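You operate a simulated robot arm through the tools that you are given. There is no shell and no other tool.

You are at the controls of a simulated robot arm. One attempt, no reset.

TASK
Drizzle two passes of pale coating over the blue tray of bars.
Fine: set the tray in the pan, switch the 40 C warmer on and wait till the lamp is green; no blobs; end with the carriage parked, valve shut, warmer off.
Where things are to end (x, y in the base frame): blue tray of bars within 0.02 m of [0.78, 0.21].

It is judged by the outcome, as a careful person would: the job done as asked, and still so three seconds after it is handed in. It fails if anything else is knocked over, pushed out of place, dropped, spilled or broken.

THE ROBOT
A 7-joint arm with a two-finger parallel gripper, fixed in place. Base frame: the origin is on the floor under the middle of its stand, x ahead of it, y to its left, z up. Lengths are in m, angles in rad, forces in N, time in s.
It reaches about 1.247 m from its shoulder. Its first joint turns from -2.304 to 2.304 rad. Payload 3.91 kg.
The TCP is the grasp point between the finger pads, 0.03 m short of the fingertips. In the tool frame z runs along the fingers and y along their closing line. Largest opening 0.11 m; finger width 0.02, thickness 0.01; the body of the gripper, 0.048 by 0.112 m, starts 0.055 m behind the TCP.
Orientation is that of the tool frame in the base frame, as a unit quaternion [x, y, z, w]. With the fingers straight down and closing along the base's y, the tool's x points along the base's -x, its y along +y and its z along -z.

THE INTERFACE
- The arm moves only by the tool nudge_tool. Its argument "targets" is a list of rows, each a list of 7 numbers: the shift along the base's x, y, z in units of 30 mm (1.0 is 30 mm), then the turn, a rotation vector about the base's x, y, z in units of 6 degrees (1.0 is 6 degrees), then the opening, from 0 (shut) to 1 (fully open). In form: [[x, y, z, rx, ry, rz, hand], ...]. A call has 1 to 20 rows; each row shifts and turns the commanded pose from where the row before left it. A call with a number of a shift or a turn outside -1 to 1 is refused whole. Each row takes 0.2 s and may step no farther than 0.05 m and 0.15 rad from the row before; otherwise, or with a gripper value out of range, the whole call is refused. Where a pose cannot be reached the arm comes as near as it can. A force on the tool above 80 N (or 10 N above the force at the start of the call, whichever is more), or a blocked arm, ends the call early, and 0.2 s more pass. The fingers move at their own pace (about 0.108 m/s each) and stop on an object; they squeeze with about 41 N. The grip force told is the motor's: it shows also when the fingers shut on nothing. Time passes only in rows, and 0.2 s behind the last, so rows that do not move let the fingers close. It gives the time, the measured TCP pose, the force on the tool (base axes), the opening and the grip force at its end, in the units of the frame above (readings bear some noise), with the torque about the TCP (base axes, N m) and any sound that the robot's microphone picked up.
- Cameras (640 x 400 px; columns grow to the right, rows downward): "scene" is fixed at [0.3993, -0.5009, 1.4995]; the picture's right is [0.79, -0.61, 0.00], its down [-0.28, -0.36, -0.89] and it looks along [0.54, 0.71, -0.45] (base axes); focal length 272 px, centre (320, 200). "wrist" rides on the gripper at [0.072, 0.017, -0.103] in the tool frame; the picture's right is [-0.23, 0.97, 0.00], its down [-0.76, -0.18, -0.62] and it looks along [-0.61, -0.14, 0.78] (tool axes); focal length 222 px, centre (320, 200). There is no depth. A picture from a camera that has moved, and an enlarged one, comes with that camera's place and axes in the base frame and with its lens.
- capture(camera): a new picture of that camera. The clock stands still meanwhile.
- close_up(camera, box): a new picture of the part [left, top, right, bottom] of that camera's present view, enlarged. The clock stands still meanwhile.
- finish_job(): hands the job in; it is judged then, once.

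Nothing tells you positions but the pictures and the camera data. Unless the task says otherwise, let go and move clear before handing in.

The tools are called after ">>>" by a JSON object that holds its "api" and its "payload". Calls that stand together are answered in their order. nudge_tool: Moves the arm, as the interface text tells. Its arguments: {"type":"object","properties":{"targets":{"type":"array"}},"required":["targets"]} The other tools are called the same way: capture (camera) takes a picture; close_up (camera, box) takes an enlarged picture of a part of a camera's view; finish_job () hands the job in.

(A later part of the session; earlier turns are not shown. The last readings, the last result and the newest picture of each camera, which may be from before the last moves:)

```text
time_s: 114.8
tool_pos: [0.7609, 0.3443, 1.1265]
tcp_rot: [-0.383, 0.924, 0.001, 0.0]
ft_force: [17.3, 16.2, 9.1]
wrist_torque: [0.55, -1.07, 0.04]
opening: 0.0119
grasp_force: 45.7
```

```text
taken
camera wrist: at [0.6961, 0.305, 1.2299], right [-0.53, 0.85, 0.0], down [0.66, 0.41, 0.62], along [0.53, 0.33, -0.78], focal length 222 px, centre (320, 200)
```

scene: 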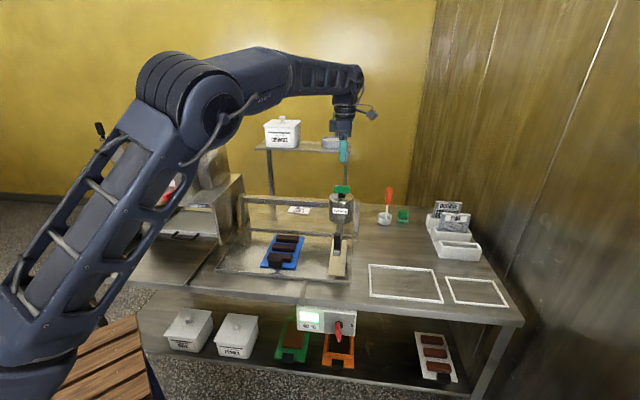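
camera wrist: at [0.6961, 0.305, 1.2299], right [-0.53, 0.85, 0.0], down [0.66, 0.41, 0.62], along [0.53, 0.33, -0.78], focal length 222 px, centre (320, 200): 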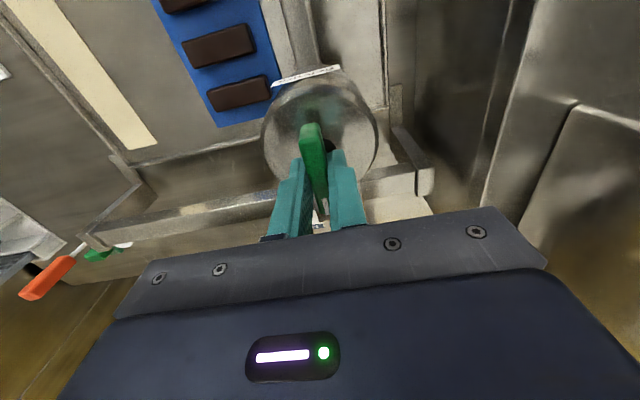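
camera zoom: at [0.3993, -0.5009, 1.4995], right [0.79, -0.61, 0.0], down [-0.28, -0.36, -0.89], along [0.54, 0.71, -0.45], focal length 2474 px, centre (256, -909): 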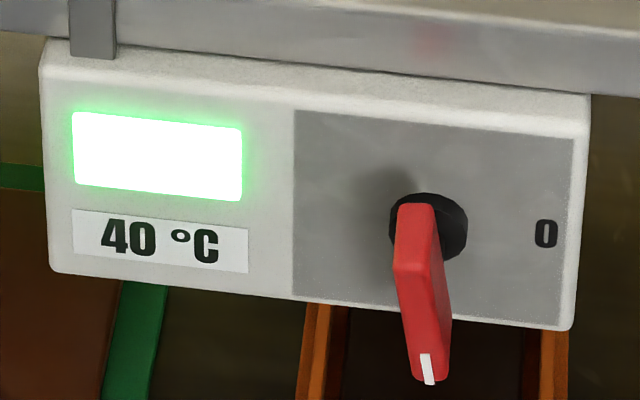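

The threads fall at v≈0.67, 0.70 and 0.72, while the bars lie at v≈0.64, 0.70 and 0.75, so the line-up matters. I'll look closer at the bars and the pan for any deposit before moving on.

>>> {"api": "close_up", "payload": {"camera": "wrist", "box": [140, 0, 300, 140]}}

>>> {"api": "close_up", "payload": {"camera": "scene", "box": [295, 225, 350, 280]}}

>>> {"api": "close_up", "payload": {"camera": "wrist", "box": [0, 0, 180, 160]}}

>>> {"api": "close_up", "payload": {"camera": "wrist", "box": [250, 0, 420, 120]}}

```text
2.86 times, centred on (220, 70) of wrist
camera zoom: at [0.6961, 0.305, 1.2299], right [-0.53, 0.85, 0.0], down [0.66, 0.41, 0.62], along [0.53, 0.33, -0.78], focal length 635 px, centre (606, 571)
```

zoom: 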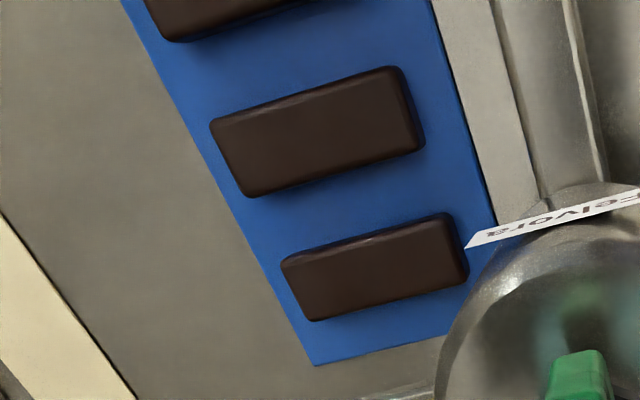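

```text
7.27 times, centred on (322, 252) of scene
camera zoom: at [0.3993, -0.5009, 1.4995], right [0.79, -0.61, 0.0], down [-0.28, -0.36, -0.89], along [0.54, 0.71, -0.45], focal length 1979 px, centre (302, -182)
```

zoom: 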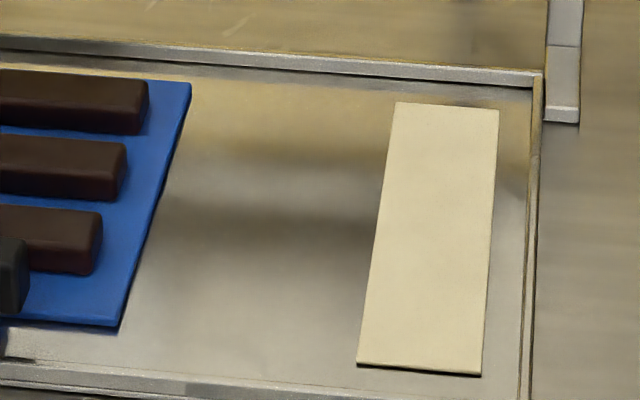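

```text
2.50 times, centred on (90, 80) of wrist
camera zoom: at [0.6961, 0.305, 1.2299], right [-0.53, 0.85, 0.0], down [0.66, 0.41, 0.62], along [0.53, 0.33, -0.78], focal length 555 px, centre (895, 500)
```

zoom: 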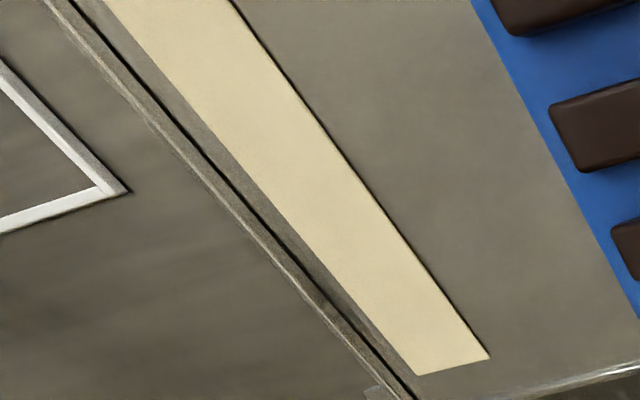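

```text
3.33 times, centred on (335, 60) of wrist
camera zoom: at [0.6961, 0.305, 1.2299], right [-0.53, 0.85, 0.0], down [0.66, 0.41, 0.62], along [0.53, 0.33, -0.78], focal length 740 px, centre (270, 667)
```

zoom: 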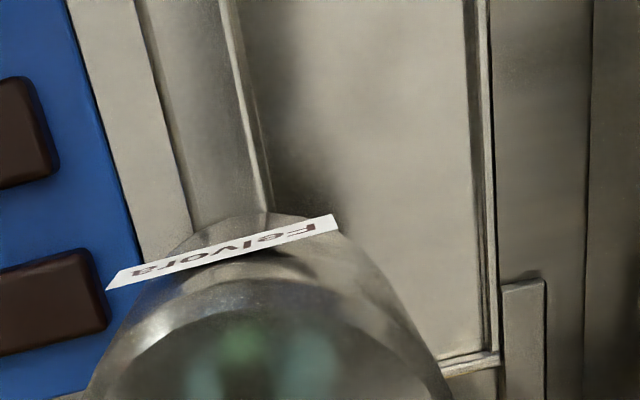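

There's no coating on the bars, plate or board yet, so flow probably lagged the valve opening. The nozzles are beyond the tray over bare pan, so I'll hold one beat and see whether deposits show at all.

>>> {"api": "nudge_tool", "payload": {"targets": [[0.02, 0.02, 0, 0, 0, 0, 0]]}}

>>> {"api": "close_up", "payload": {"camera": "scene", "box": [215, 210, 305, 270]}}

>>> {"api": "close_up", "payload": {"camera": "scene", "box": [225, 225, 265, 260]}}

```text
time_s: 115.2
tool_pos: [0.761, 0.3437, 1.1263]
tcp_rot: [-0.383, 0.924, 0.001, 0.001]
ft_force: [15.4, 15.0, 19.3]
wrist_torque: [0.57, -1.06, 0.02]
opening: 0.0119
grasp_force: 44.9
```

```text
6.67 times, centred on (260, 240) of scene
camera zoom: at [0.3993, -0.5009, 1.4995], right [0.79, -0.61, 0.0], down [-0.28, -0.36, -0.89], along [0.54, 0.71, -0.45], focal length 1814 px, centre (720, -67)
```

zoom: 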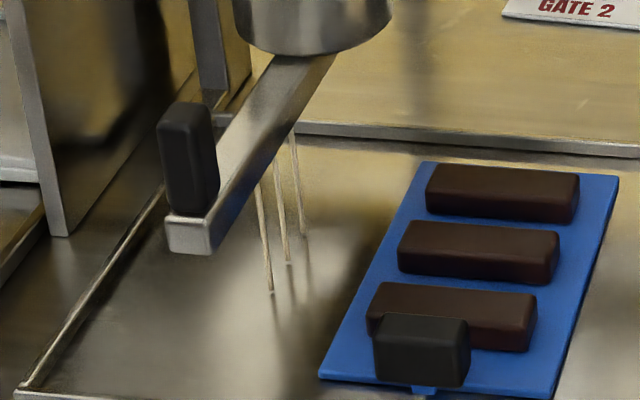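

```text
11.43 times, centred on (245, 242) of scene
camera zoom: at [0.3993, -0.5009, 1.4995], right [0.79, -0.61, 0.0], down [-0.28, -0.36, -0.89], along [0.54, 0.71, -0.45], focal length 3110 px, centre (1177, -286)
```

zoom: 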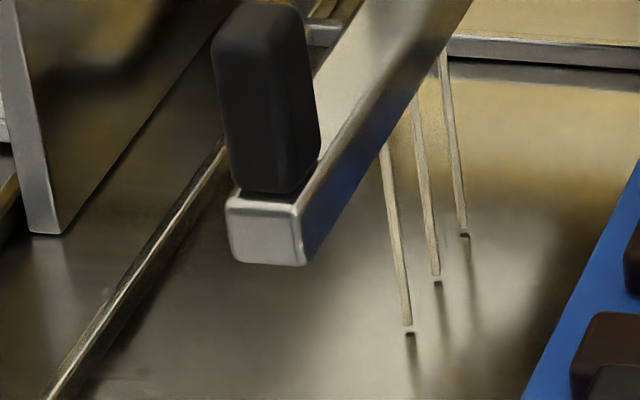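

The threads are fixed strands hanging just above the pan. The far end of the rail isn't reached yet, so the pass may simply be incomplete. Still clear of the tray, I'll ease the carriage to the end of its travel and look again.

>>> {"api": "nudge_tool", "payload": {"targets": [[-0.28, 0.3, 0, 0, 0, 0, 0], [-0.29, 0.3, 0, 0, 0, 0, 0]]}}

>>> {"api": "close_up", "payload": {"camera": "scene", "box": [215, 180, 325, 275]}}

>>> {"api": "close_up", "payload": {"camera": "scene", "box": [262, 228, 306, 272]}}

```text
time_s: 115.8
tool_pos: [0.7413, 0.363, 1.1269]
tcp_rot: [-0.383, 0.924, 0.001, -0.001]
ft_force: [13.6, 13.0, 25.0]
wrist_torque: [-0.45, -0.12, 0.02]
opening: 0.0119
grasp_force: 45.0
```

```text
4.21 times, centred on (270, 228) of scene
camera zoom: at [0.3993, -0.5009, 1.4995], right [0.79, -0.61, 0.0], down [-0.28, -0.36, -0.89], along [0.54, 0.71, -0.45], focal length 1146 px, centre (530, 84)
```

zoom: 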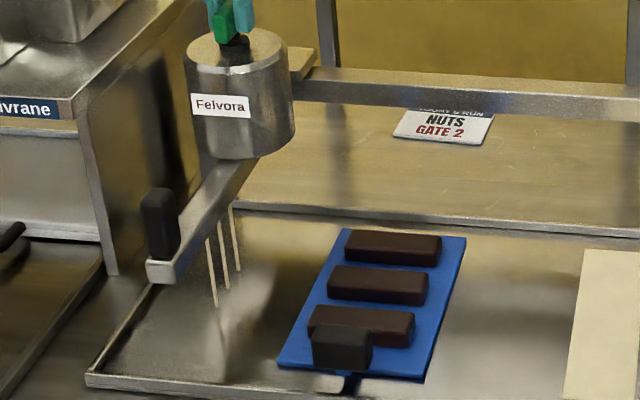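

```text
9.09 times, centred on (284, 250) of scene
camera zoom: at [0.3993, -0.5009, 1.4995], right [0.79, -0.61, 0.0], down [-0.28, -0.36, -0.89], along [0.54, 0.71, -0.45], focal length 2474 px, centre (647, -254)
```

zoom: 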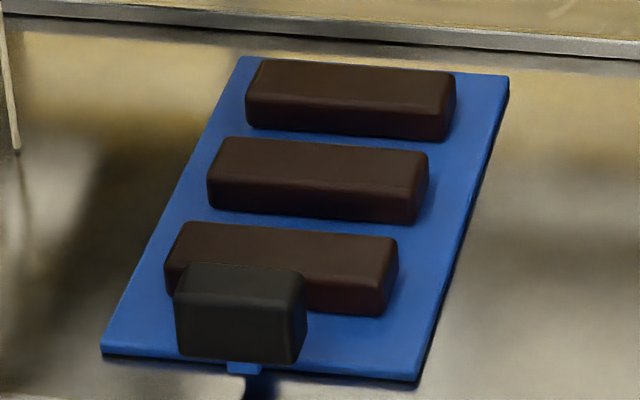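

There's no deposit even at the rail's end, so nothing was laid on that sweep. Rather than guess, I'll shut the valve here over bare pan, watch whether the threads stop, and learn how quickly flow starts when it opens.

>>> {"api": "nudge_tool", "payload": {"targets": [[0.01, 0.01, 0.03, 0, 0, 1, 0], [0, 0, 0, 0, 0, 1, 0], [0, 0, 0, 0, 0, 1, 0], [0, 0, 0, 0, 0, 1, 0], [0, 0, 0, 0, 0, 1, 0], [0, 0, 0, 0, 0, 1, 0], [0, 0, 0, 0, 0, 1, 0], [0, 0, 0, 0, 0, 1, 0], [0, 0, 0, 0, 0, 1, 0], [0, 0, 0, 0, 0, 1, 0], [0, 0, 0, 0, 0, 1, 0], [0, 0, 0, 0, 0, 1, 0], [0, 0, 0, 0, 0, 1, 0], [0, 0, 0, 0, 0, 1, 0], [0, 0, 0, 0, 0, 1, 0]]}}

>>> {"api": "close_up", "payload": {"camera": "scene", "box": [215, 180, 325, 275]}}

>>> {"api": "capture", "payload": {"camera": "scene"}}

```text
time_s: 119.0
tool_pos: [0.7414, 0.3618, 1.1267]
tcp_rot: [0.924, -0.383, 0.001, 0.001]
ft_force: [-31.5, -34.6, 13.6]
wrist_torque: [-0.34, 0.7, -0.09]
opening: 0.012
grasp_force: 45.2
```

```text
4.21 times, centred on (270, 228) of scene
camera zoom: at [0.3993, -0.5009, 1.4995], right [0.79, -0.61, 0.0], down [-0.28, -0.36, -0.89], along [0.54, 0.71, -0.45], focal length 1146 px, centre (530, 84)
```

zoom: 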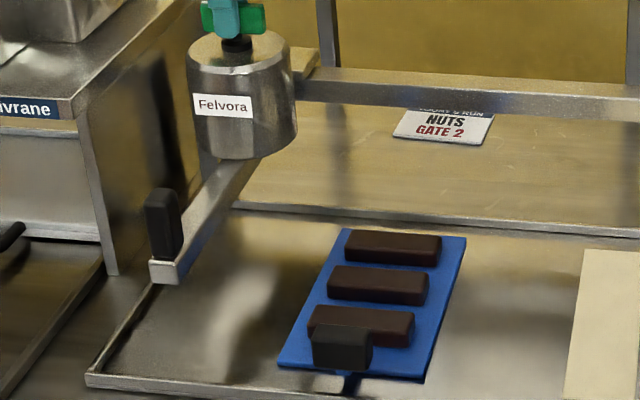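

```text
taken
```

scene: 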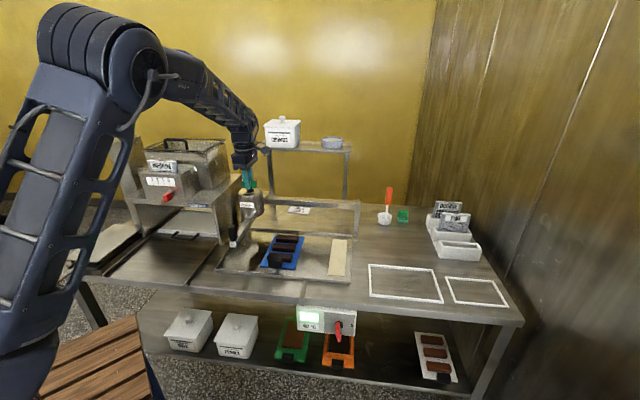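

Closing the valve stops the threads at once, and nothing is left on the pan. Now I'll re-open in stages here, off the tray, to see when the threads appear.

>>> {"api": "nudge_tool", "payload": {"targets": [[-0.035, -0.035, 0, 0, 0, -1, 0], [0, 0, 0, 0, 0, -1, 0], [0, 0, 0, 0, 0, -1, 0], [0, 0, 0, 0, 0, -1, 0], [0, 0, 0, 0, 0, -1, 0], [0, 0, 0, 0, 0, -1, 0], [0, 0, 0, 0, 0, -1, 0]]}}

>>> {"api": "close_up", "payload": {"camera": "scene", "box": [215, 180, 325, 275]}}

>>> {"api": "nudge_tool", "payload": {"targets": [[0, 0, 0, 0, 0, -1, 0], [0, 0, 0, 0, 0, -1, 0], [0, 0, 0, 0, 0, -1, 0], [0, 0, 0, 0, 0, -1, 0]]}}

>>> {"api": "close_up", "payload": {"camera": "scene", "box": [215, 180, 325, 275]}}

```text
time_s: 120.6
tool_pos: [0.7424, 0.3628, 1.127]
tcp_rot: [0.725, -0.689, 0.0, 0.0]
ft_force: [9.9, 9.0, 13.2]
wrist_torque: [0.64, -0.21, 0.05]
opening: 0.0118
grasp_force: 44.9
```

```text
4.21 times, centred on (270, 228) of scene
camera zoom: at [0.3993, -0.5009, 1.4995], right [0.79, -0.61, 0.0], down [-0.28, -0.36, -0.89], along [0.54, 0.71, -0.45], focal length 1146 px, centre (530, 84)
```

zoom: 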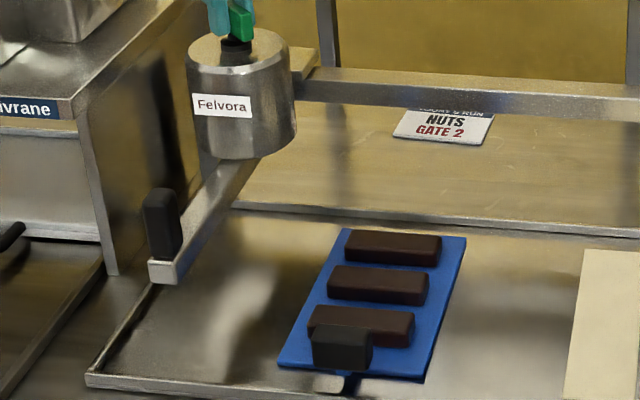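

```text
time_s: 121.6
tool_pos: [0.7421, 0.3631, 1.127]
tcp_rot: [-0.565, 0.825, 0.001, 0.0]
ft_force: [12.6, 11.6, 13.2]
wrist_torque: [0.6, -0.78, 0.0]
opening: 0.0121
grasp_force: 44.7
```

```text
4.21 times, centred on (270, 228) of scene
camera zoom: at [0.3993, -0.5009, 1.4995], right [0.79, -0.61, 0.0], down [-0.28, -0.36, -0.89], along [0.54, 0.71, -0.45], focal length 1146 px, centre (530, 84)
```

zoom: 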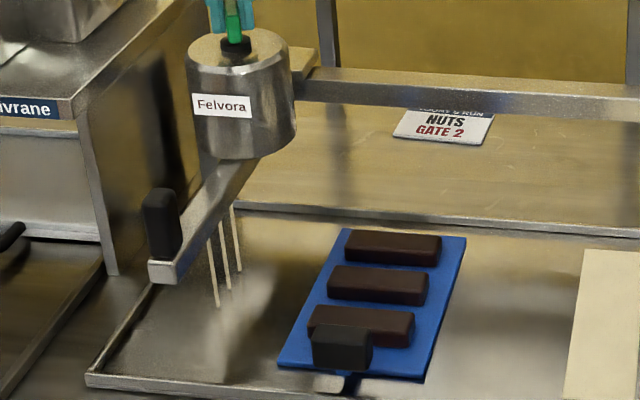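

>>> {"api": "close_up", "payload": {"camera": "scene", "box": [262, 240, 312, 285]}}

>>> {"api": "close_up", "payload": {"camera": "scene", "box": [215, 225, 265, 275]}}

>>> {"api": "close_up", "payload": {"camera": "scene", "box": [262, 228, 306, 272]}}

```text
8.89 times, centred on (287, 262) of scene
camera zoom: at [0.3993, -0.5009, 1.4995], right [0.79, -0.61, 0.0], down [-0.28, -0.36, -0.89], along [0.54, 0.71, -0.45], focal length 2419 px, centre (613, -356)
```

zoom: 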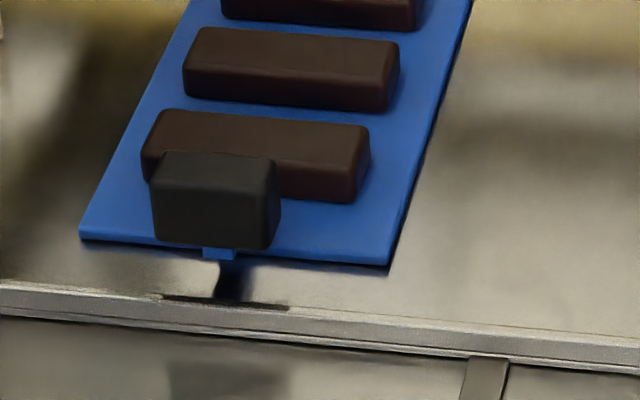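

```text
8.00 times, centred on (240, 250) of scene
camera zoom: at [0.3993, -0.5009, 1.4995], right [0.79, -0.61, 0.0], down [-0.28, -0.36, -0.89], along [0.54, 0.71, -0.45], focal length 2177 px, centre (960, -200)
```

zoom: 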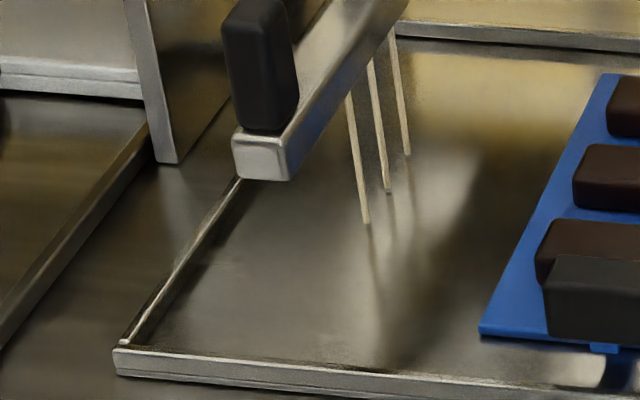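

```text
9.09 times, centred on (284, 250) of scene
camera zoom: at [0.3993, -0.5009, 1.4995], right [0.79, -0.61, 0.0], down [-0.28, -0.36, -0.89], along [0.54, 0.71, -0.45], focal length 2474 px, centre (647, -254)
```

zoom: 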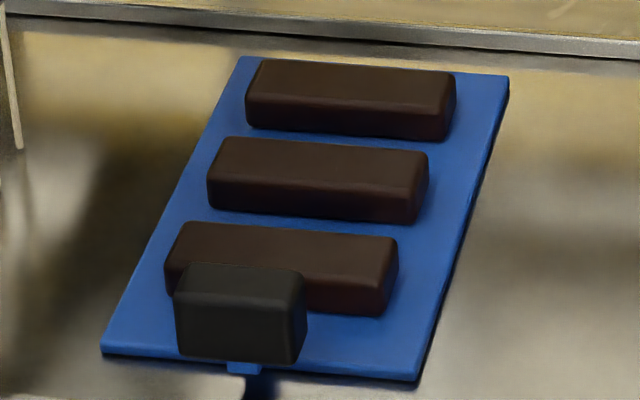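

Flow starts right away once the valve passes about 50–60°, so the threads were running during that sweep, which at 0.14 m/s was probably too brisk to lay a strand. I'll finish opening, creep to just left of the tray, then cross back at a gentler 0.07 m/s without pausing.

>>> {"api": "nudge_tool", "payload": {"targets": [[0.1, -0.1, 0, 0, 0, -1, 0], [0.2, -0.2, 0, 0, 0, -1, 0], [0.25, -0.25, 0, 0, 0, -1, 0], [0.2, -0.2, 0, 0, 0, -1, 0]]}}

>>> {"api": "nudge_tool", "payload": {"targets": [[0.15, -0.15, 0, 0, 0, 0, 0], [0.3, -0.3, 0, 0, 0, 0, 0], [0.331, -0.329, 0, 0, 0, 0, 0], [0.331, -0.329, 0, 0, 0, 0, 0], [0.331, -0.329, 0, 0, 0, 0, 0], [0.331, -0.329, 0, 0, 0, 0, 0], [0.331, -0.329, 0, 0, 0, 0, 0], [0.331, -0.329, 0, 0, 0, 0, 0], [0.331, -0.329, 0, 0, 0, 0, 0], [0.331, -0.329, 0, 0, 0, 0, 0], [0.331, -0.329, 0, 0, 0, 0, 0], [0.331, -0.329, 0, 0, 0, 0, 0], [0.331, -0.329, 0, 0, 0, 0, 0], [0.331, -0.329, 0, 0, 0, 0, 0], [0.331, -0.329, 0, 0, 0, 0, 0], [0.331, -0.329, 0, 0, 0, 0, 0], [0.331, -0.329, 0, 0, 0, 0, 0], [0.331, -0.329, 0, 0, 0, 0, 0], [0.331, -0.329, 0, 0, 0, 0, 0], [0.2, -0.2, 0, 0, 0, 0, 0]]}}

>>> {"api": "close_up", "payload": {"camera": "scene", "box": [220, 170, 380, 290]}}

>>> {"api": "close_up", "payload": {"camera": "scene", "box": [262, 228, 306, 272]}}

```text
time_s: 122.6
tool_pos: [0.7642, 0.3394, 1.1254]
tcp_rot: [-0.382, 0.924, 0.001, 0.001]
ft_force: [17.8, 20.7, 26.0]
wrist_torque: [0.29, -0.48, 0.11]
opening: 0.0119
grasp_force: 45.2
```

```text
time_s: 126.8
tool_pos: [0.9534, 0.1508, 1.1256]
tcp_rot: [-0.382, 0.924, 0.001, -0.001]
ft_force: [-21.9, -23.8, -12.9]
wrist_torque: [-1.14, 0.24, 0.08]
opening: 0.012
grasp_force: 44.9
```

```text
3.33 times, centred on (300, 230) of scene
camera zoom: at [0.3993, -0.5009, 1.4995], right [0.79, -0.61, 0.0], down [-0.28, -0.36, -0.89], along [0.54, 0.71, -0.45], focal length 907 px, centre (387, 100)
```

zoom: 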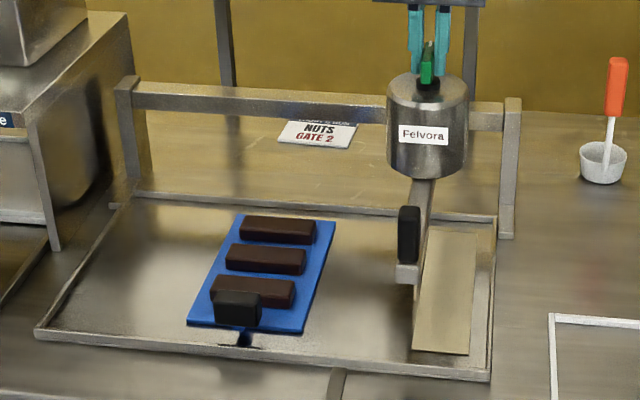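

```text
9.09 times, centred on (284, 250) of scene
camera zoom: at [0.3993, -0.5009, 1.4995], right [0.79, -0.61, 0.0], down [-0.28, -0.36, -0.89], along [0.54, 0.71, -0.45], focal length 2474 px, centre (647, -254)
```

zoom: 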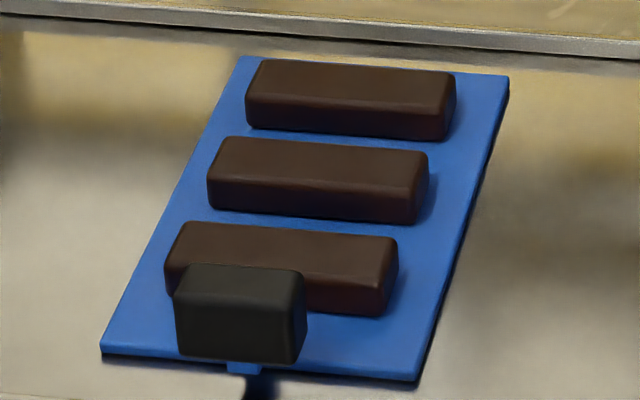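

>>> {"api": "close_up", "payload": {"camera": "scene", "box": [300, 215, 350, 275]}}

>>> {"api": "close_up", "payload": {"camera": "scene", "box": [292, 300, 362, 344]}}

>>> {"api": "capture", "payload": {"camera": "wrist"}}

>>> {"api": "close_up", "payload": {"camera": "wrist", "box": [330, 0, 480, 100]}}

```text
6.67 times, centred on (325, 245) of scene
camera zoom: at [0.3993, -0.5009, 1.4995], right [0.79, -0.61, 0.0], down [-0.28, -0.36, -0.89], along [0.54, 0.71, -0.45], focal length 1814 px, centre (287, -100)
```

zoom: 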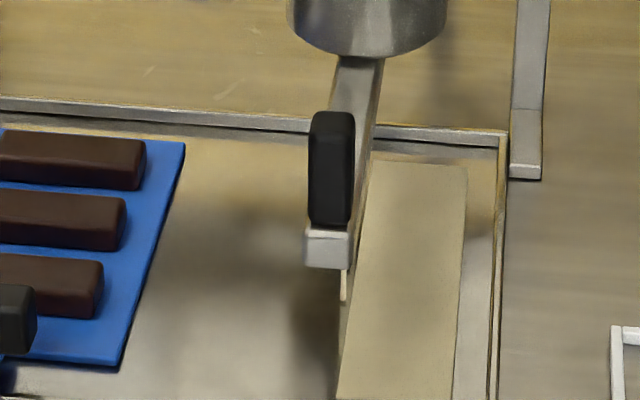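

```text
9.09 times, centred on (327, 322) of scene
camera zoom: at [0.3993, -0.5009, 1.4995], right [0.79, -0.61, 0.0], down [-0.28, -0.36, -0.89], along [0.54, 0.71, -0.45], focal length 2474 px, centre (256, -909)
```

zoom: 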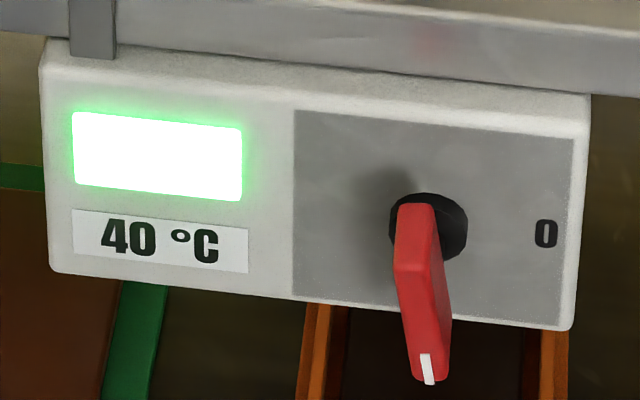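

```text
taken
camera wrist: at [0.8893, 0.1118, 1.2293], right [-0.53, 0.85, 0.0], down [0.67, 0.41, 0.62], along [0.53, 0.33, -0.78], focal length 222 px, centre (320, 200)
```

wrist: 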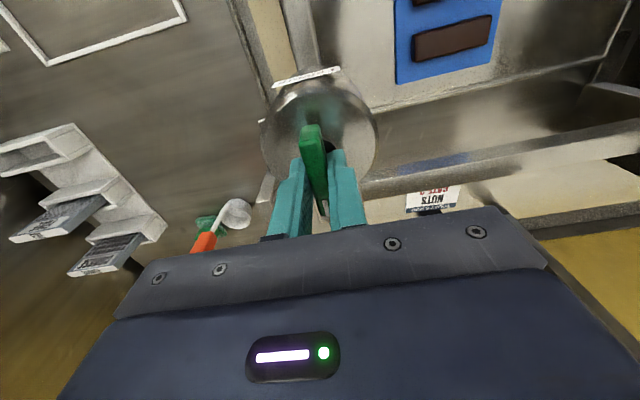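

```text
4.00 times, centred on (405, 50) of wrist
camera zoom: at [0.8893, 0.1118, 1.2293], right [-0.53, 0.85, 0.0], down [0.67, 0.41, 0.62], along [0.53, 0.33, -0.78], focal length 888 px, centre (-20, 800)
```

zoom: 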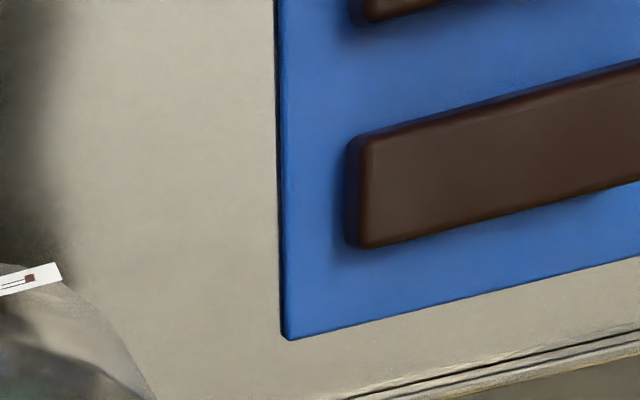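

Still nothing visible on the bars, although the threads are flowing and the lamp is green. The carriage isn't fully back at its park stop yet, so I'll complete the stroke to park and check again.

>>> {"api": "nudge_tool", "payload": {"targets": [[0.23, -0.27, 0.02, 0, 0, 0, 0], [0.28, -0.32, 0, 0, 0, 0, 0], [0.2, -0.22, 0, 0, 0, 0, 0]]}}

>>> {"api": "close_up", "payload": {"camera": "scene", "box": [220, 170, 380, 290]}}

>>> {"api": "close_up", "payload": {"camera": "scene", "box": [262, 228, 306, 272]}}

```text
time_s: 127.6
tool_pos: [0.9765, 0.1277, 1.1252]
tcp_rot: [-0.383, 0.924, 0.002, 0.0]
ft_force: [6.2, 8.6, -28.4]
wrist_torque: [0.08, -1.37, 0.01]
opening: 0.012
grasp_force: 45.7
```

```text
3.33 times, centred on (300, 230) of scene
camera zoom: at [0.3993, -0.5009, 1.4995], right [0.79, -0.61, 0.0], down [-0.28, -0.36, -0.89], along [0.54, 0.71, -0.45], focal length 907 px, centre (387, 100)
```

zoom: 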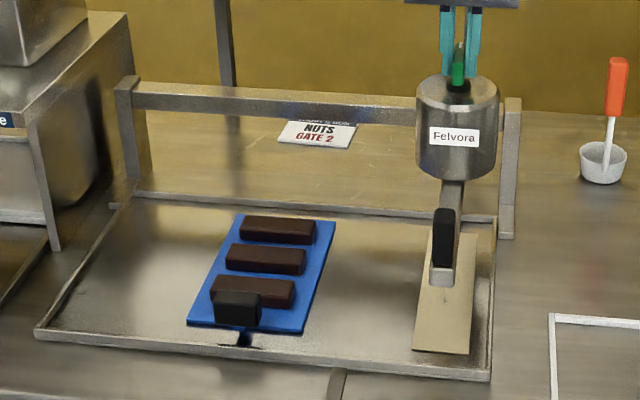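

```text
9.09 times, centred on (284, 250) of scene
camera zoom: at [0.3993, -0.5009, 1.4995], right [0.79, -0.61, 0.0], down [-0.28, -0.36, -0.89], along [0.54, 0.71, -0.45], focal length 2474 px, centre (647, -254)
```

zoom: 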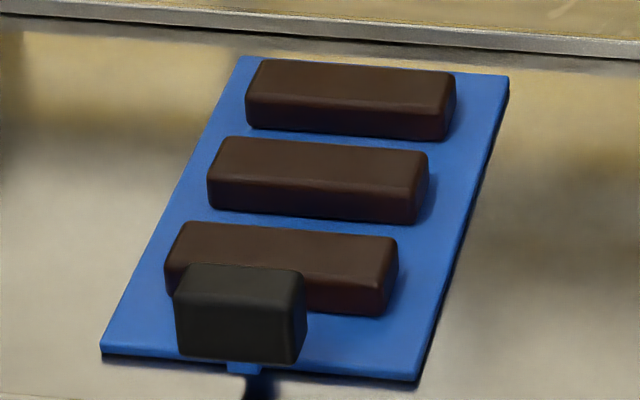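

Nothing visible on the bars, so I'll shut the valve here at park before thinking further.

>>> {"api": "nudge_tool", "payload": {"targets": [[0, 0, -0.02, 0, 0, 1, 0], [0, 0, 0, 0, 0, 1, 0], [0, 0, 0, 0, 0, 1, 0], [0, 0, 0, 0, 0, 1, 0], [0, 0, 0, 0, 0, 1, 0], [0, 0, 0, 0, 0, 1, 0], [0, 0, 0, 0, 0, 1, 0], [0, 0, 0, 0, 0, 1, 0], [0, 0, 0, 0, 0, 1, 0], [0, 0, 0, 0, 0, 1, 0], [0, 0, 0, 0, 0, 1, 0], [0, 0, 0, 0, 0, 1, 0], [0, 0, 0, 0, 0, 1, 0], [0, 0, 0, 0, 0, 1, 0], [0, 0, 0, 0, 0, 1, 0]]}}

>>> {"api": "capture", "payload": {"camera": "scene"}}

>>> {"api": "close_up", "payload": {"camera": "scene", "box": [220, 170, 380, 290]}}

>>> {"api": "close_up", "payload": {"camera": "scene", "box": [270, 232, 306, 262]}}

```text
time_s: 130.8
tool_pos: [0.9744, 0.129, 1.1266]
tcp_rot: [0.924, -0.383, -0.001, 0.001]
ft_force: [30.5, 31.8, 11.3]
wrist_torque: [0.34, -0.72, -0.04]
opening: 0.0118
grasp_force: 44.8
```

```text
taken
```

scene: 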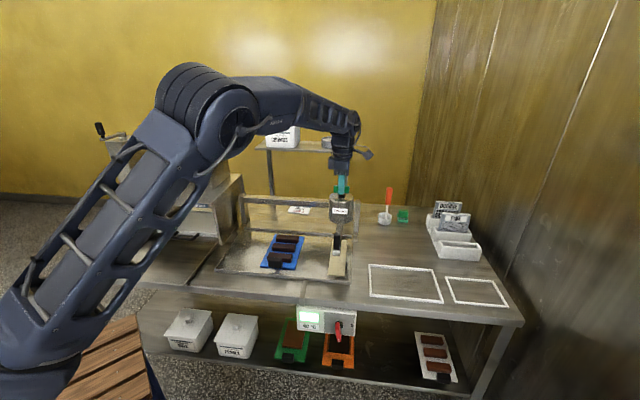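

```text
3.33 times, centred on (300, 230) of scene
camera zoom: at [0.3993, -0.5009, 1.4995], right [0.79, -0.61, 0.0], down [-0.28, -0.36, -0.89], along [0.54, 0.71, -0.45], focal length 907 px, centre (387, 100)
```

zoom: 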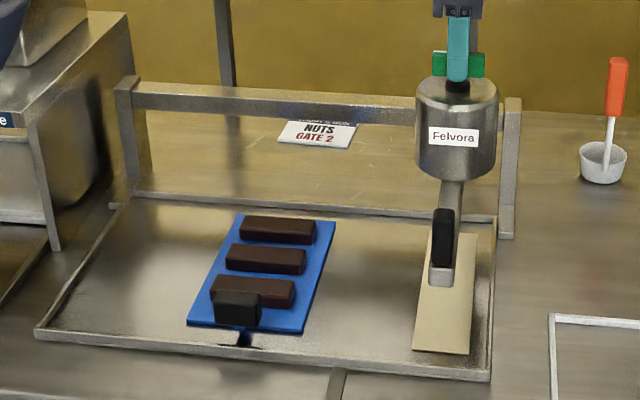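

```text
13.33 times, centred on (288, 247) of scene
camera zoom: at [0.3993, -0.5009, 1.4995], right [0.79, -0.61, 0.0], down [-0.28, -0.36, -0.89], along [0.54, 0.71, -0.45], focal length 3629 px, centre (747, -427)
```

zoom: 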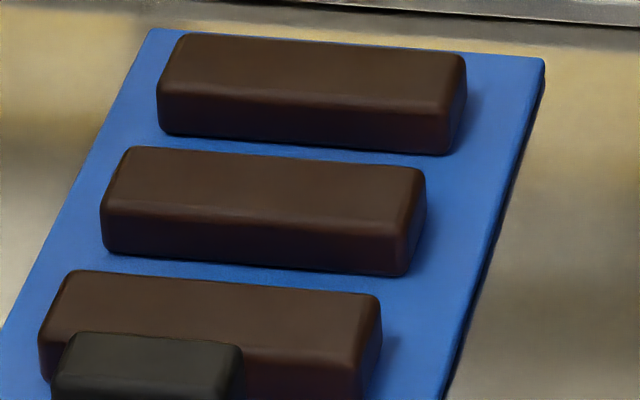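

The valve is shut and the carriage parked, and the bars still show no strands. My strokes stopped short of the rail's far end, so the most plausible cause is that a pass only counts as a full end-to-end stroke. I'll re-open here and make one complete stroke at a steady 0.1 m/s to the far stop, then inspect.

>>> {"api": "nudge_tool", "payload": {"targets": [[0.04, 0.04, 0, 0, 0, -1, 0], [0, 0, 0, 0, 0, -1, 0], [0, 0, 0, 0, 0, -1, 0], [0, 0, 0, 0, 0, -1, 0], [0, 0, 0, 0, 0, -1, 0], [0, 0, 0, 0, 0, -1, 0], [0, 0, 0, 0, 0, -1, 0], [0, 0, 0, 0, 0, -1, 0], [0, 0, 0, 0, 0, -1, 0], [0, 0, 0, 0, 0, -1, 0], [0, 0, 0, 0, 0, -1, 0], [0, 0, 0, 0, 0, -1, 0], [0, 0, 0, 0, 0, -1, 0], [0, 0, 0, 0, 0, -1, 0], [0, 0, 0, 0, 0, -1, 0]]}}

>>> {"api": "capture", "payload": {"camera": "wrist"}}

>>> {"api": "close_up", "payload": {"camera": "scene", "box": [310, 160, 370, 220]}}

>>> {"api": "close_up", "payload": {"camera": "scene", "box": [315, 225, 355, 285]}}

```text
time_s: 134.0
tool_pos: [0.9745, 0.1293, 1.1257]
tcp_rot: [-0.383, 0.924, 0.001, 0.0]
ft_force: [19.7, 20.8, 9.5]
wrist_torque: [0.49, -1.19, 0.07]
opening: 0.0123
grasp_force: 45.0
```

```text
taken
camera wrist: at [0.9098, 0.0903, 1.2294], right [-0.53, 0.85, 0.0], down [0.67, 0.41, 0.62], along [0.53, 0.33, -0.78], focal length 222 px, centre (320, 200)
```

wrist: 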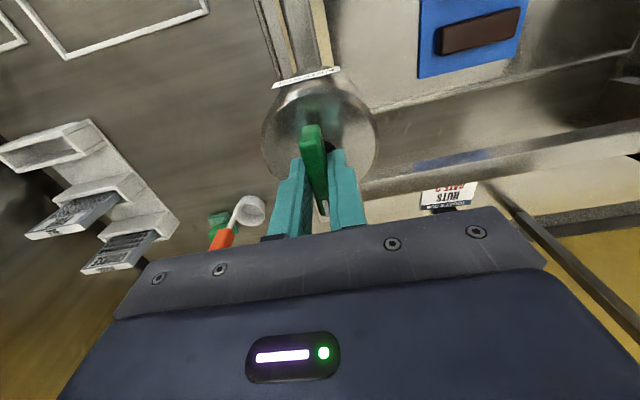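

```text
6.67 times, centred on (340, 190) of scene
camera zoom: at [0.3993, -0.5009, 1.4995], right [0.79, -0.61, 0.0], down [-0.28, -0.36, -0.89], along [0.54, 0.71, -0.45], focal length 1814 px, centre (187, 267)
```

zoom: 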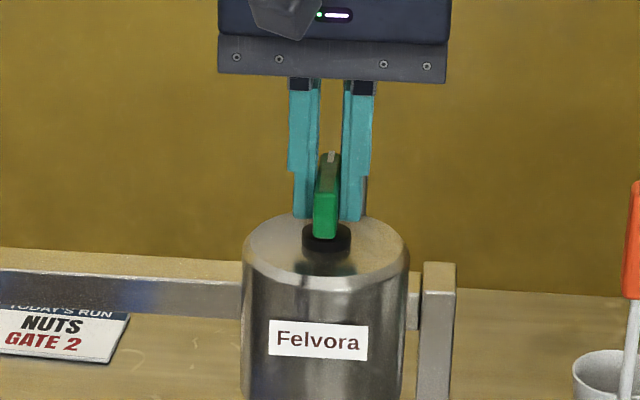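

```text
6.67 times, centred on (335, 255) of scene
camera zoom: at [0.3993, -0.5009, 1.4995], right [0.79, -0.61, 0.0], down [-0.28, -0.36, -0.89], along [0.54, 0.71, -0.45], focal length 1814 px, centre (220, -167)
```

zoom: 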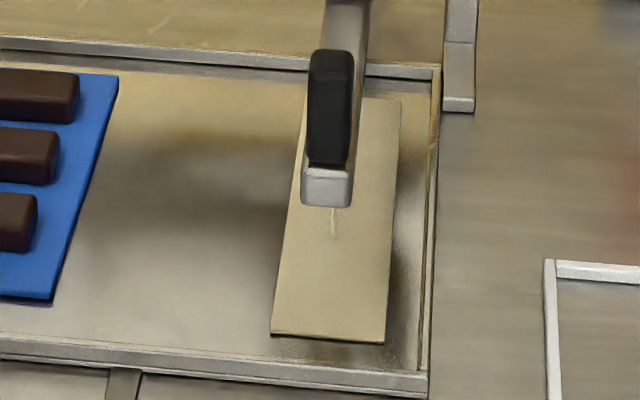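

The threads run at park as soon as it opens. Now the full stroke at 0.1 m/s.

>>> {"api": "nudge_tool", "payload": {"targets": [[-0.185, 0.215, 0, 0, 0, 0, 0], [-0.39, 0.41, 0, 0, 0, 0, 0], [-0.471, 0.47, 0, 0, 0, 0, 0], [-0.471, 0.47, 0, 0, 0, 0, 0], [-0.471, 0.47, 0, 0, 0, 0, 0], [-0.471, 0.47, 0, 0, 0, 0, 0], [-0.471, 0.47, 0, 0, 0, 0, 0], [-0.471, 0.47, 0, 0, 0, 0, 0], [-0.471, 0.47, 0, 0, 0, 0, 0], [-0.471, 0.47, 0, 0, 0, 0, 0], [-0.471, 0.47, 0, 0, 0, 0, 0], [-0.471, 0.47, 0, 0, 0, 0, 0], [-0.471, 0.47, 0, 0, 0, 0, 0], [-0.471, 0.47, 0, 0, 0, 0, 0], [-0.471, 0.47, 0, 0, 0, 0, 0], [-0.471, 0.47, 0, 0, 0, 0, 0], [-0.35, 0.35, 0, 0, 0, 0, 0], [-0.2, 0.2, 0, 0, 0, 0, 0]]}}

>>> {"api": "close_up", "payload": {"camera": "scene", "box": [200, 170, 360, 290]}}

>>> {"api": "close_up", "payload": {"camera": "scene", "box": [262, 228, 306, 272]}}

```text
time_s: 137.8
tool_pos: [0.7447, 0.3614, 1.126]
tcp_rot: [-0.383, 0.924, 0.001, 0.0]
ft_force: [-10.0, -9.6, -19.1]
wrist_torque: [-1.02, 0.0, 0.03]
opening: 0.0117
grasp_force: 45.0
```

```text
3.33 times, centred on (280, 230) of scene
camera zoom: at [0.3993, -0.5009, 1.4995], right [0.79, -0.61, 0.0], down [-0.28, -0.36, -0.89], along [0.54, 0.71, -0.45], focal length 907 px, centre (453, 100)
```

zoom: 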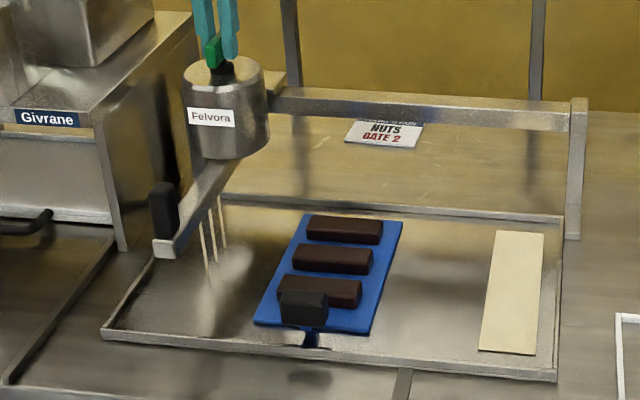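

```text
9.09 times, centred on (284, 250) of scene
camera zoom: at [0.3993, -0.5009, 1.4995], right [0.79, -0.61, 0.0], down [-0.28, -0.36, -0.89], along [0.54, 0.71, -0.45], focal length 2474 px, centre (647, -254)
```

zoom: 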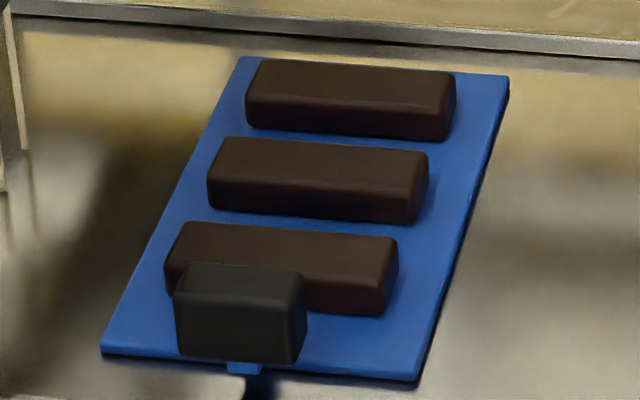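

Still clean. I'll ease further left until I feel the end stop.

>>> {"api": "nudge_tool", "payload": {"targets": [[-0.13, 0.11, 0, 0, 0, 0, 0], [-0.13, 0.11, 0, 0, 0, 0, 0]]}}

>>> {"api": "nudge_tool", "payload": {"targets": [[-0.12, 0.12, 0, 0, 0, 0, 0], [-0.12, 0.12, 0, 0, 0, 0, 0]]}}

>>> {"api": "close_up", "payload": {"camera": "scene", "box": [200, 170, 360, 290]}}

```text
time_s: 138.4
tool_pos: [0.7373, 0.3674, 1.1256]
tcp_rot: [-0.383, 0.924, 0.001, 0.0]
ft_force: [9.7, 8.8, -26.5]
wrist_torque: [-0.33, -0.65, -0.01]
opening: 0.012
grasp_force: 45.0
```

```text
time_s: 139.0
tool_pos: [0.7304, 0.3759, 1.1261]
tcp_rot: [-0.383, 0.924, 0.001, 0.0]
ft_force: [21.6, 19.8, -15.6]
wrist_torque: [-0.46, -0.34, 0.0]
opening: 0.0121
grasp_force: 45.0
```

```text
3.33 times, centred on (280, 230) of scene
camera zoom: at [0.3993, -0.5009, 1.4995], right [0.79, -0.61, 0.0], down [-0.28, -0.36, -0.89], along [0.54, 0.71, -0.45], focal length 907 px, centre (453, 100)
```

zoom: 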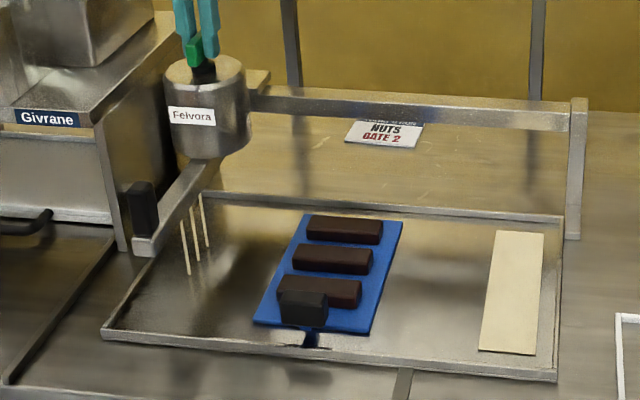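

>>> {"api": "nudge_tool", "payload": {"targets": [[-0.11, 0.13, 0, 0, 0, 0, 0], [-0.12, 0.12, 0, 0, 0, 0, 0]]}}

>>> {"api": "nudge_tool", "payload": {"targets": [[-0.1, 0.1, 0, 0, 0, 0, 0], [-0.1, 0.1, 0, 0, 0, 0, 0]]}}

>>> {"api": "close_up", "payload": {"camera": "scene", "box": [200, 170, 360, 290]}}

>>> {"api": "close_up", "payload": {"camera": "scene", "box": [262, 228, 306, 272]}}

```text
time_s: 139.6
tool_pos: [0.7298, 0.3761, 1.1261]
tcp_rot: [-0.378, 0.926, -0.001, 0.002]
ft_force: [76.8, -28.5, 0.9]
wrist_torque: [-0.63, -0.7, 0.5]
opening: 0.012
grasp_force: 44.8
```

```text
time_s: 139.9
tool_pos: [0.7304, 0.3757, 1.1263]
tcp_rot: [-0.378, 0.926, -0.003, 0.003]
ft_force: [23.0, -4.8, -12.6]
wrist_torque: [1.34, 0.01, 0.42]
opening: 0.0122
grasp_force: 45.2
stopped in row 1: the force on the tool passed its limit at 96 N (the readings are from after the stop); the commanded pose is now the measured one
```

```text
3.33 times, centred on (280, 230) of scene
camera zoom: at [0.3993, -0.5009, 1.4995], right [0.79, -0.61, 0.0], down [-0.28, -0.36, -0.89], along [0.54, 0.71, -0.45], focal length 907 px, centre (453, 100)
```

zoom: 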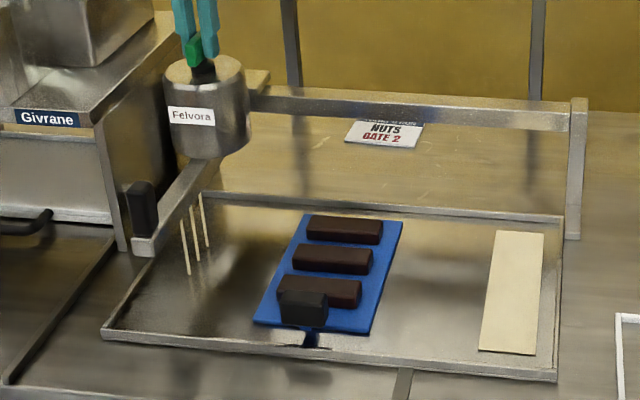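

```text
9.09 times, centred on (284, 250) of scene
camera zoom: at [0.3993, -0.5009, 1.4995], right [0.79, -0.61, 0.0], down [-0.28, -0.36, -0.89], along [0.54, 0.71, -0.45], focal length 2474 px, centre (647, -254)
```

zoom: 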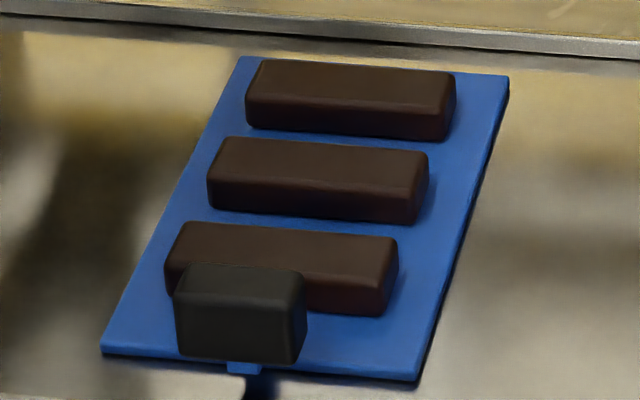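

The carriage reached its end stop at u≈0.25, and the bars still look clean at this zoom. The strands could be extremely fine, so I'll zoom in as far as possible on the bar tops.

>>> {"api": "close_up", "payload": {"camera": "scene", "box": [276, 240, 296, 252]}}

>>> {"api": "close_up", "payload": {"camera": "scene", "box": [278, 232, 302, 246]}}

>>> {"api": "close_up", "payload": {"camera": "scene", "box": [270, 250, 296, 266]}}

>>> {"api": "close_up", "payload": {"camera": "scene", "box": [326, 238, 350, 278]}}

```text
16.00 times, centred on (286, 246) of scene
camera zoom: at [0.3993, -0.5009, 1.4995], right [0.79, -0.61, 0.0], down [-0.28, -0.36, -0.89], along [0.54, 0.71, -0.45], focal length 4355 px, centre (864, -536)
```

zoom: 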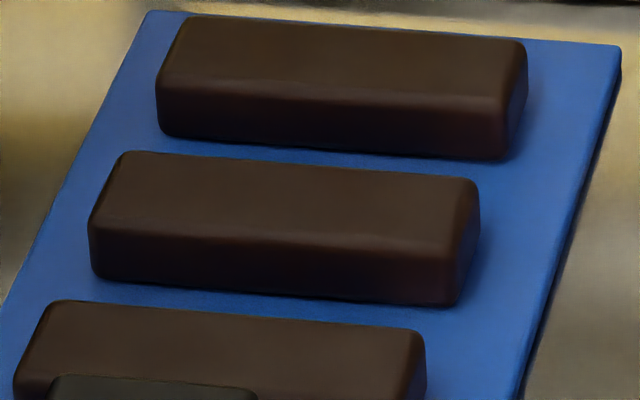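

```text
16.00 times, centred on (290, 239) of scene
camera zoom: at [0.3993, -0.5009, 1.4995], right [0.79, -0.61, 0.0], down [-0.28, -0.36, -0.89], along [0.54, 0.71, -0.45], focal length 4355 px, centre (800, -424)
```

zoom: 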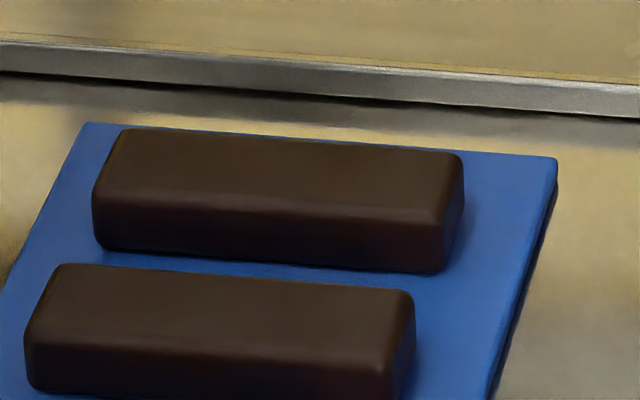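

```text
16.00 times, centred on (283, 258) of scene
camera zoom: at [0.3993, -0.5009, 1.4995], right [0.79, -0.61, 0.0], down [-0.28, -0.36, -0.89], along [0.54, 0.71, -0.45], focal length 4355 px, centre (912, -728)
```

zoom: 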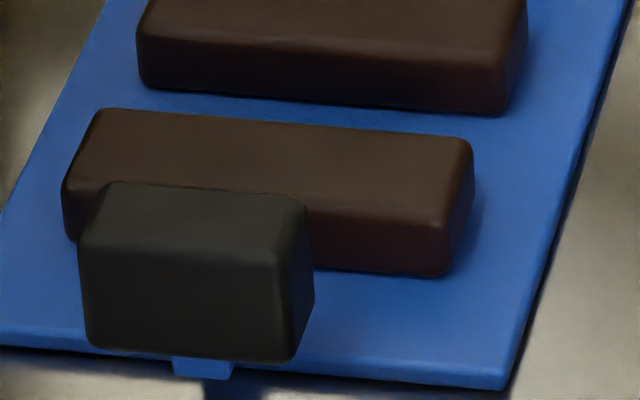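

```text
10.00 times, centred on (338, 258) of scene
camera zoom: at [0.3993, -0.5009, 1.4995], right [0.79, -0.61, 0.0], down [-0.28, -0.36, -0.89], along [0.54, 0.71, -0.45], focal length 2722 px, centre (140, -380)
```

zoom: 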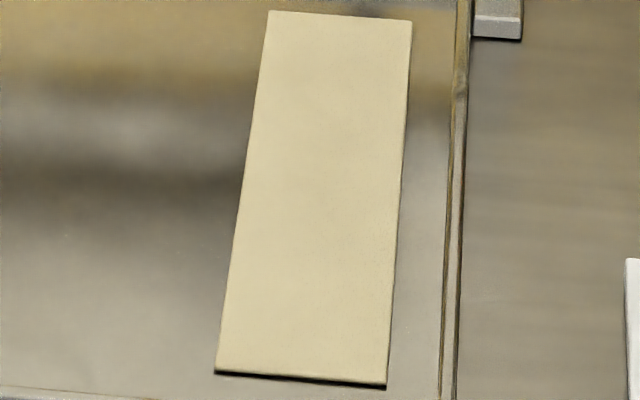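

The bars are clean even at maximum zoom, so nothing registered. I'll check whether the valve is really fully open with a 3° further twist at this end, away from the tray, to see if there's a stop.

>>> {"api": "nudge_tool", "payload": {"targets": [[0.03, -0.03, 0, 0, 0, -0.5, 0], [0, 0, 0, 0, 0, 0, 0]]}}

>>> {"api": "close_up", "payload": {"camera": "scene", "box": [225, 170, 275, 220]}}

>>> {"api": "capture", "payload": {"camera": "wrist"}}

```text
time_s: 140.5
tool_pos: [0.7297, 0.3749, 1.1269]
tcp_rot: [-0.354, 0.935, -0.002, 0.002]
ft_force: [17.3, -4.9, -17.0]
wrist_torque: [0.42, 0.15, 1.06]
opening: 0.0127
grasp_force: 44.7
```

```text
8.00 times, centred on (250, 195) of scene
camera zoom: at [0.3993, -0.5009, 1.4995], right [0.79, -0.61, 0.0], down [-0.28, -0.36, -0.89], along [0.54, 0.71, -0.45], focal length 2177 px, centre (880, 240)
```

zoom: 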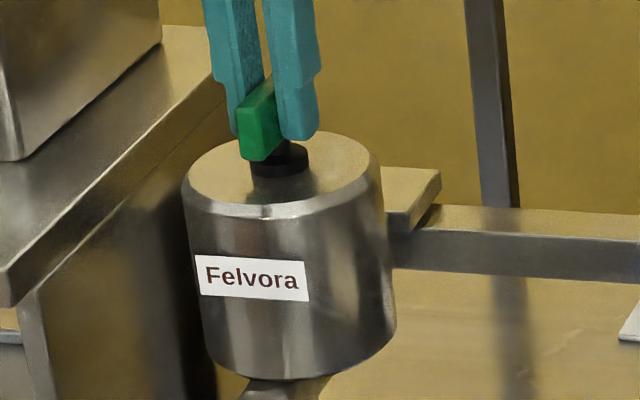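

```text
taken
camera wrist: at [0.6616, 0.3412, 1.2296], right [-0.47, 0.88, -0.01], down [0.69, 0.37, 0.63], along [0.55, 0.29, -0.78], focal length 222 px, centre (320, 200)
```

wrist: 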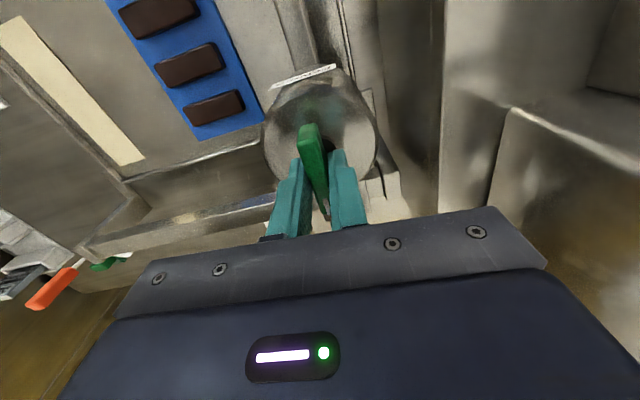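

There is a firm stop right there, so the valve was fully open and the flow was good. What remains is speed: I've been brisk each time. On the way back I'll cross the tray more slowly, at 0.045 m/s and continuously, and see whether strands get laid.

>>> {"api": "nudge_tool", "payload": {"targets": [[0.15, -0.15, 0, 0, 0, 0.5, 0], [0.3, -0.3, 0, 0, 0, 0, 0], [0.35, -0.35, 0, 0, 0, 0, 0], [0.35, -0.35, 0, 0, 0, 0, 0], [0.25, -0.25, 0, 0, 0, 0, 0], [0.12, -0.12, 0, 0, 0, 0, 0]]}}

>>> {"api": "capture", "payload": {"camera": "scene"}}

```text
time_s: 141.9
tool_pos: [0.7756, 0.3288, 1.1272]
tcp_rot: [-0.379, 0.926, -0.002, 0.002]
ft_force: [0.5, 3.5, -35.1]
wrist_torque: [0.44, 0.94, 0.31]
opening: 0.0119
grasp_force: 45.1
```

```text
taken
```

scene: 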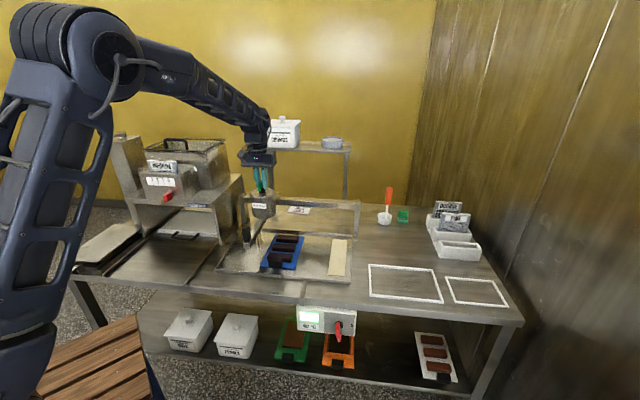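

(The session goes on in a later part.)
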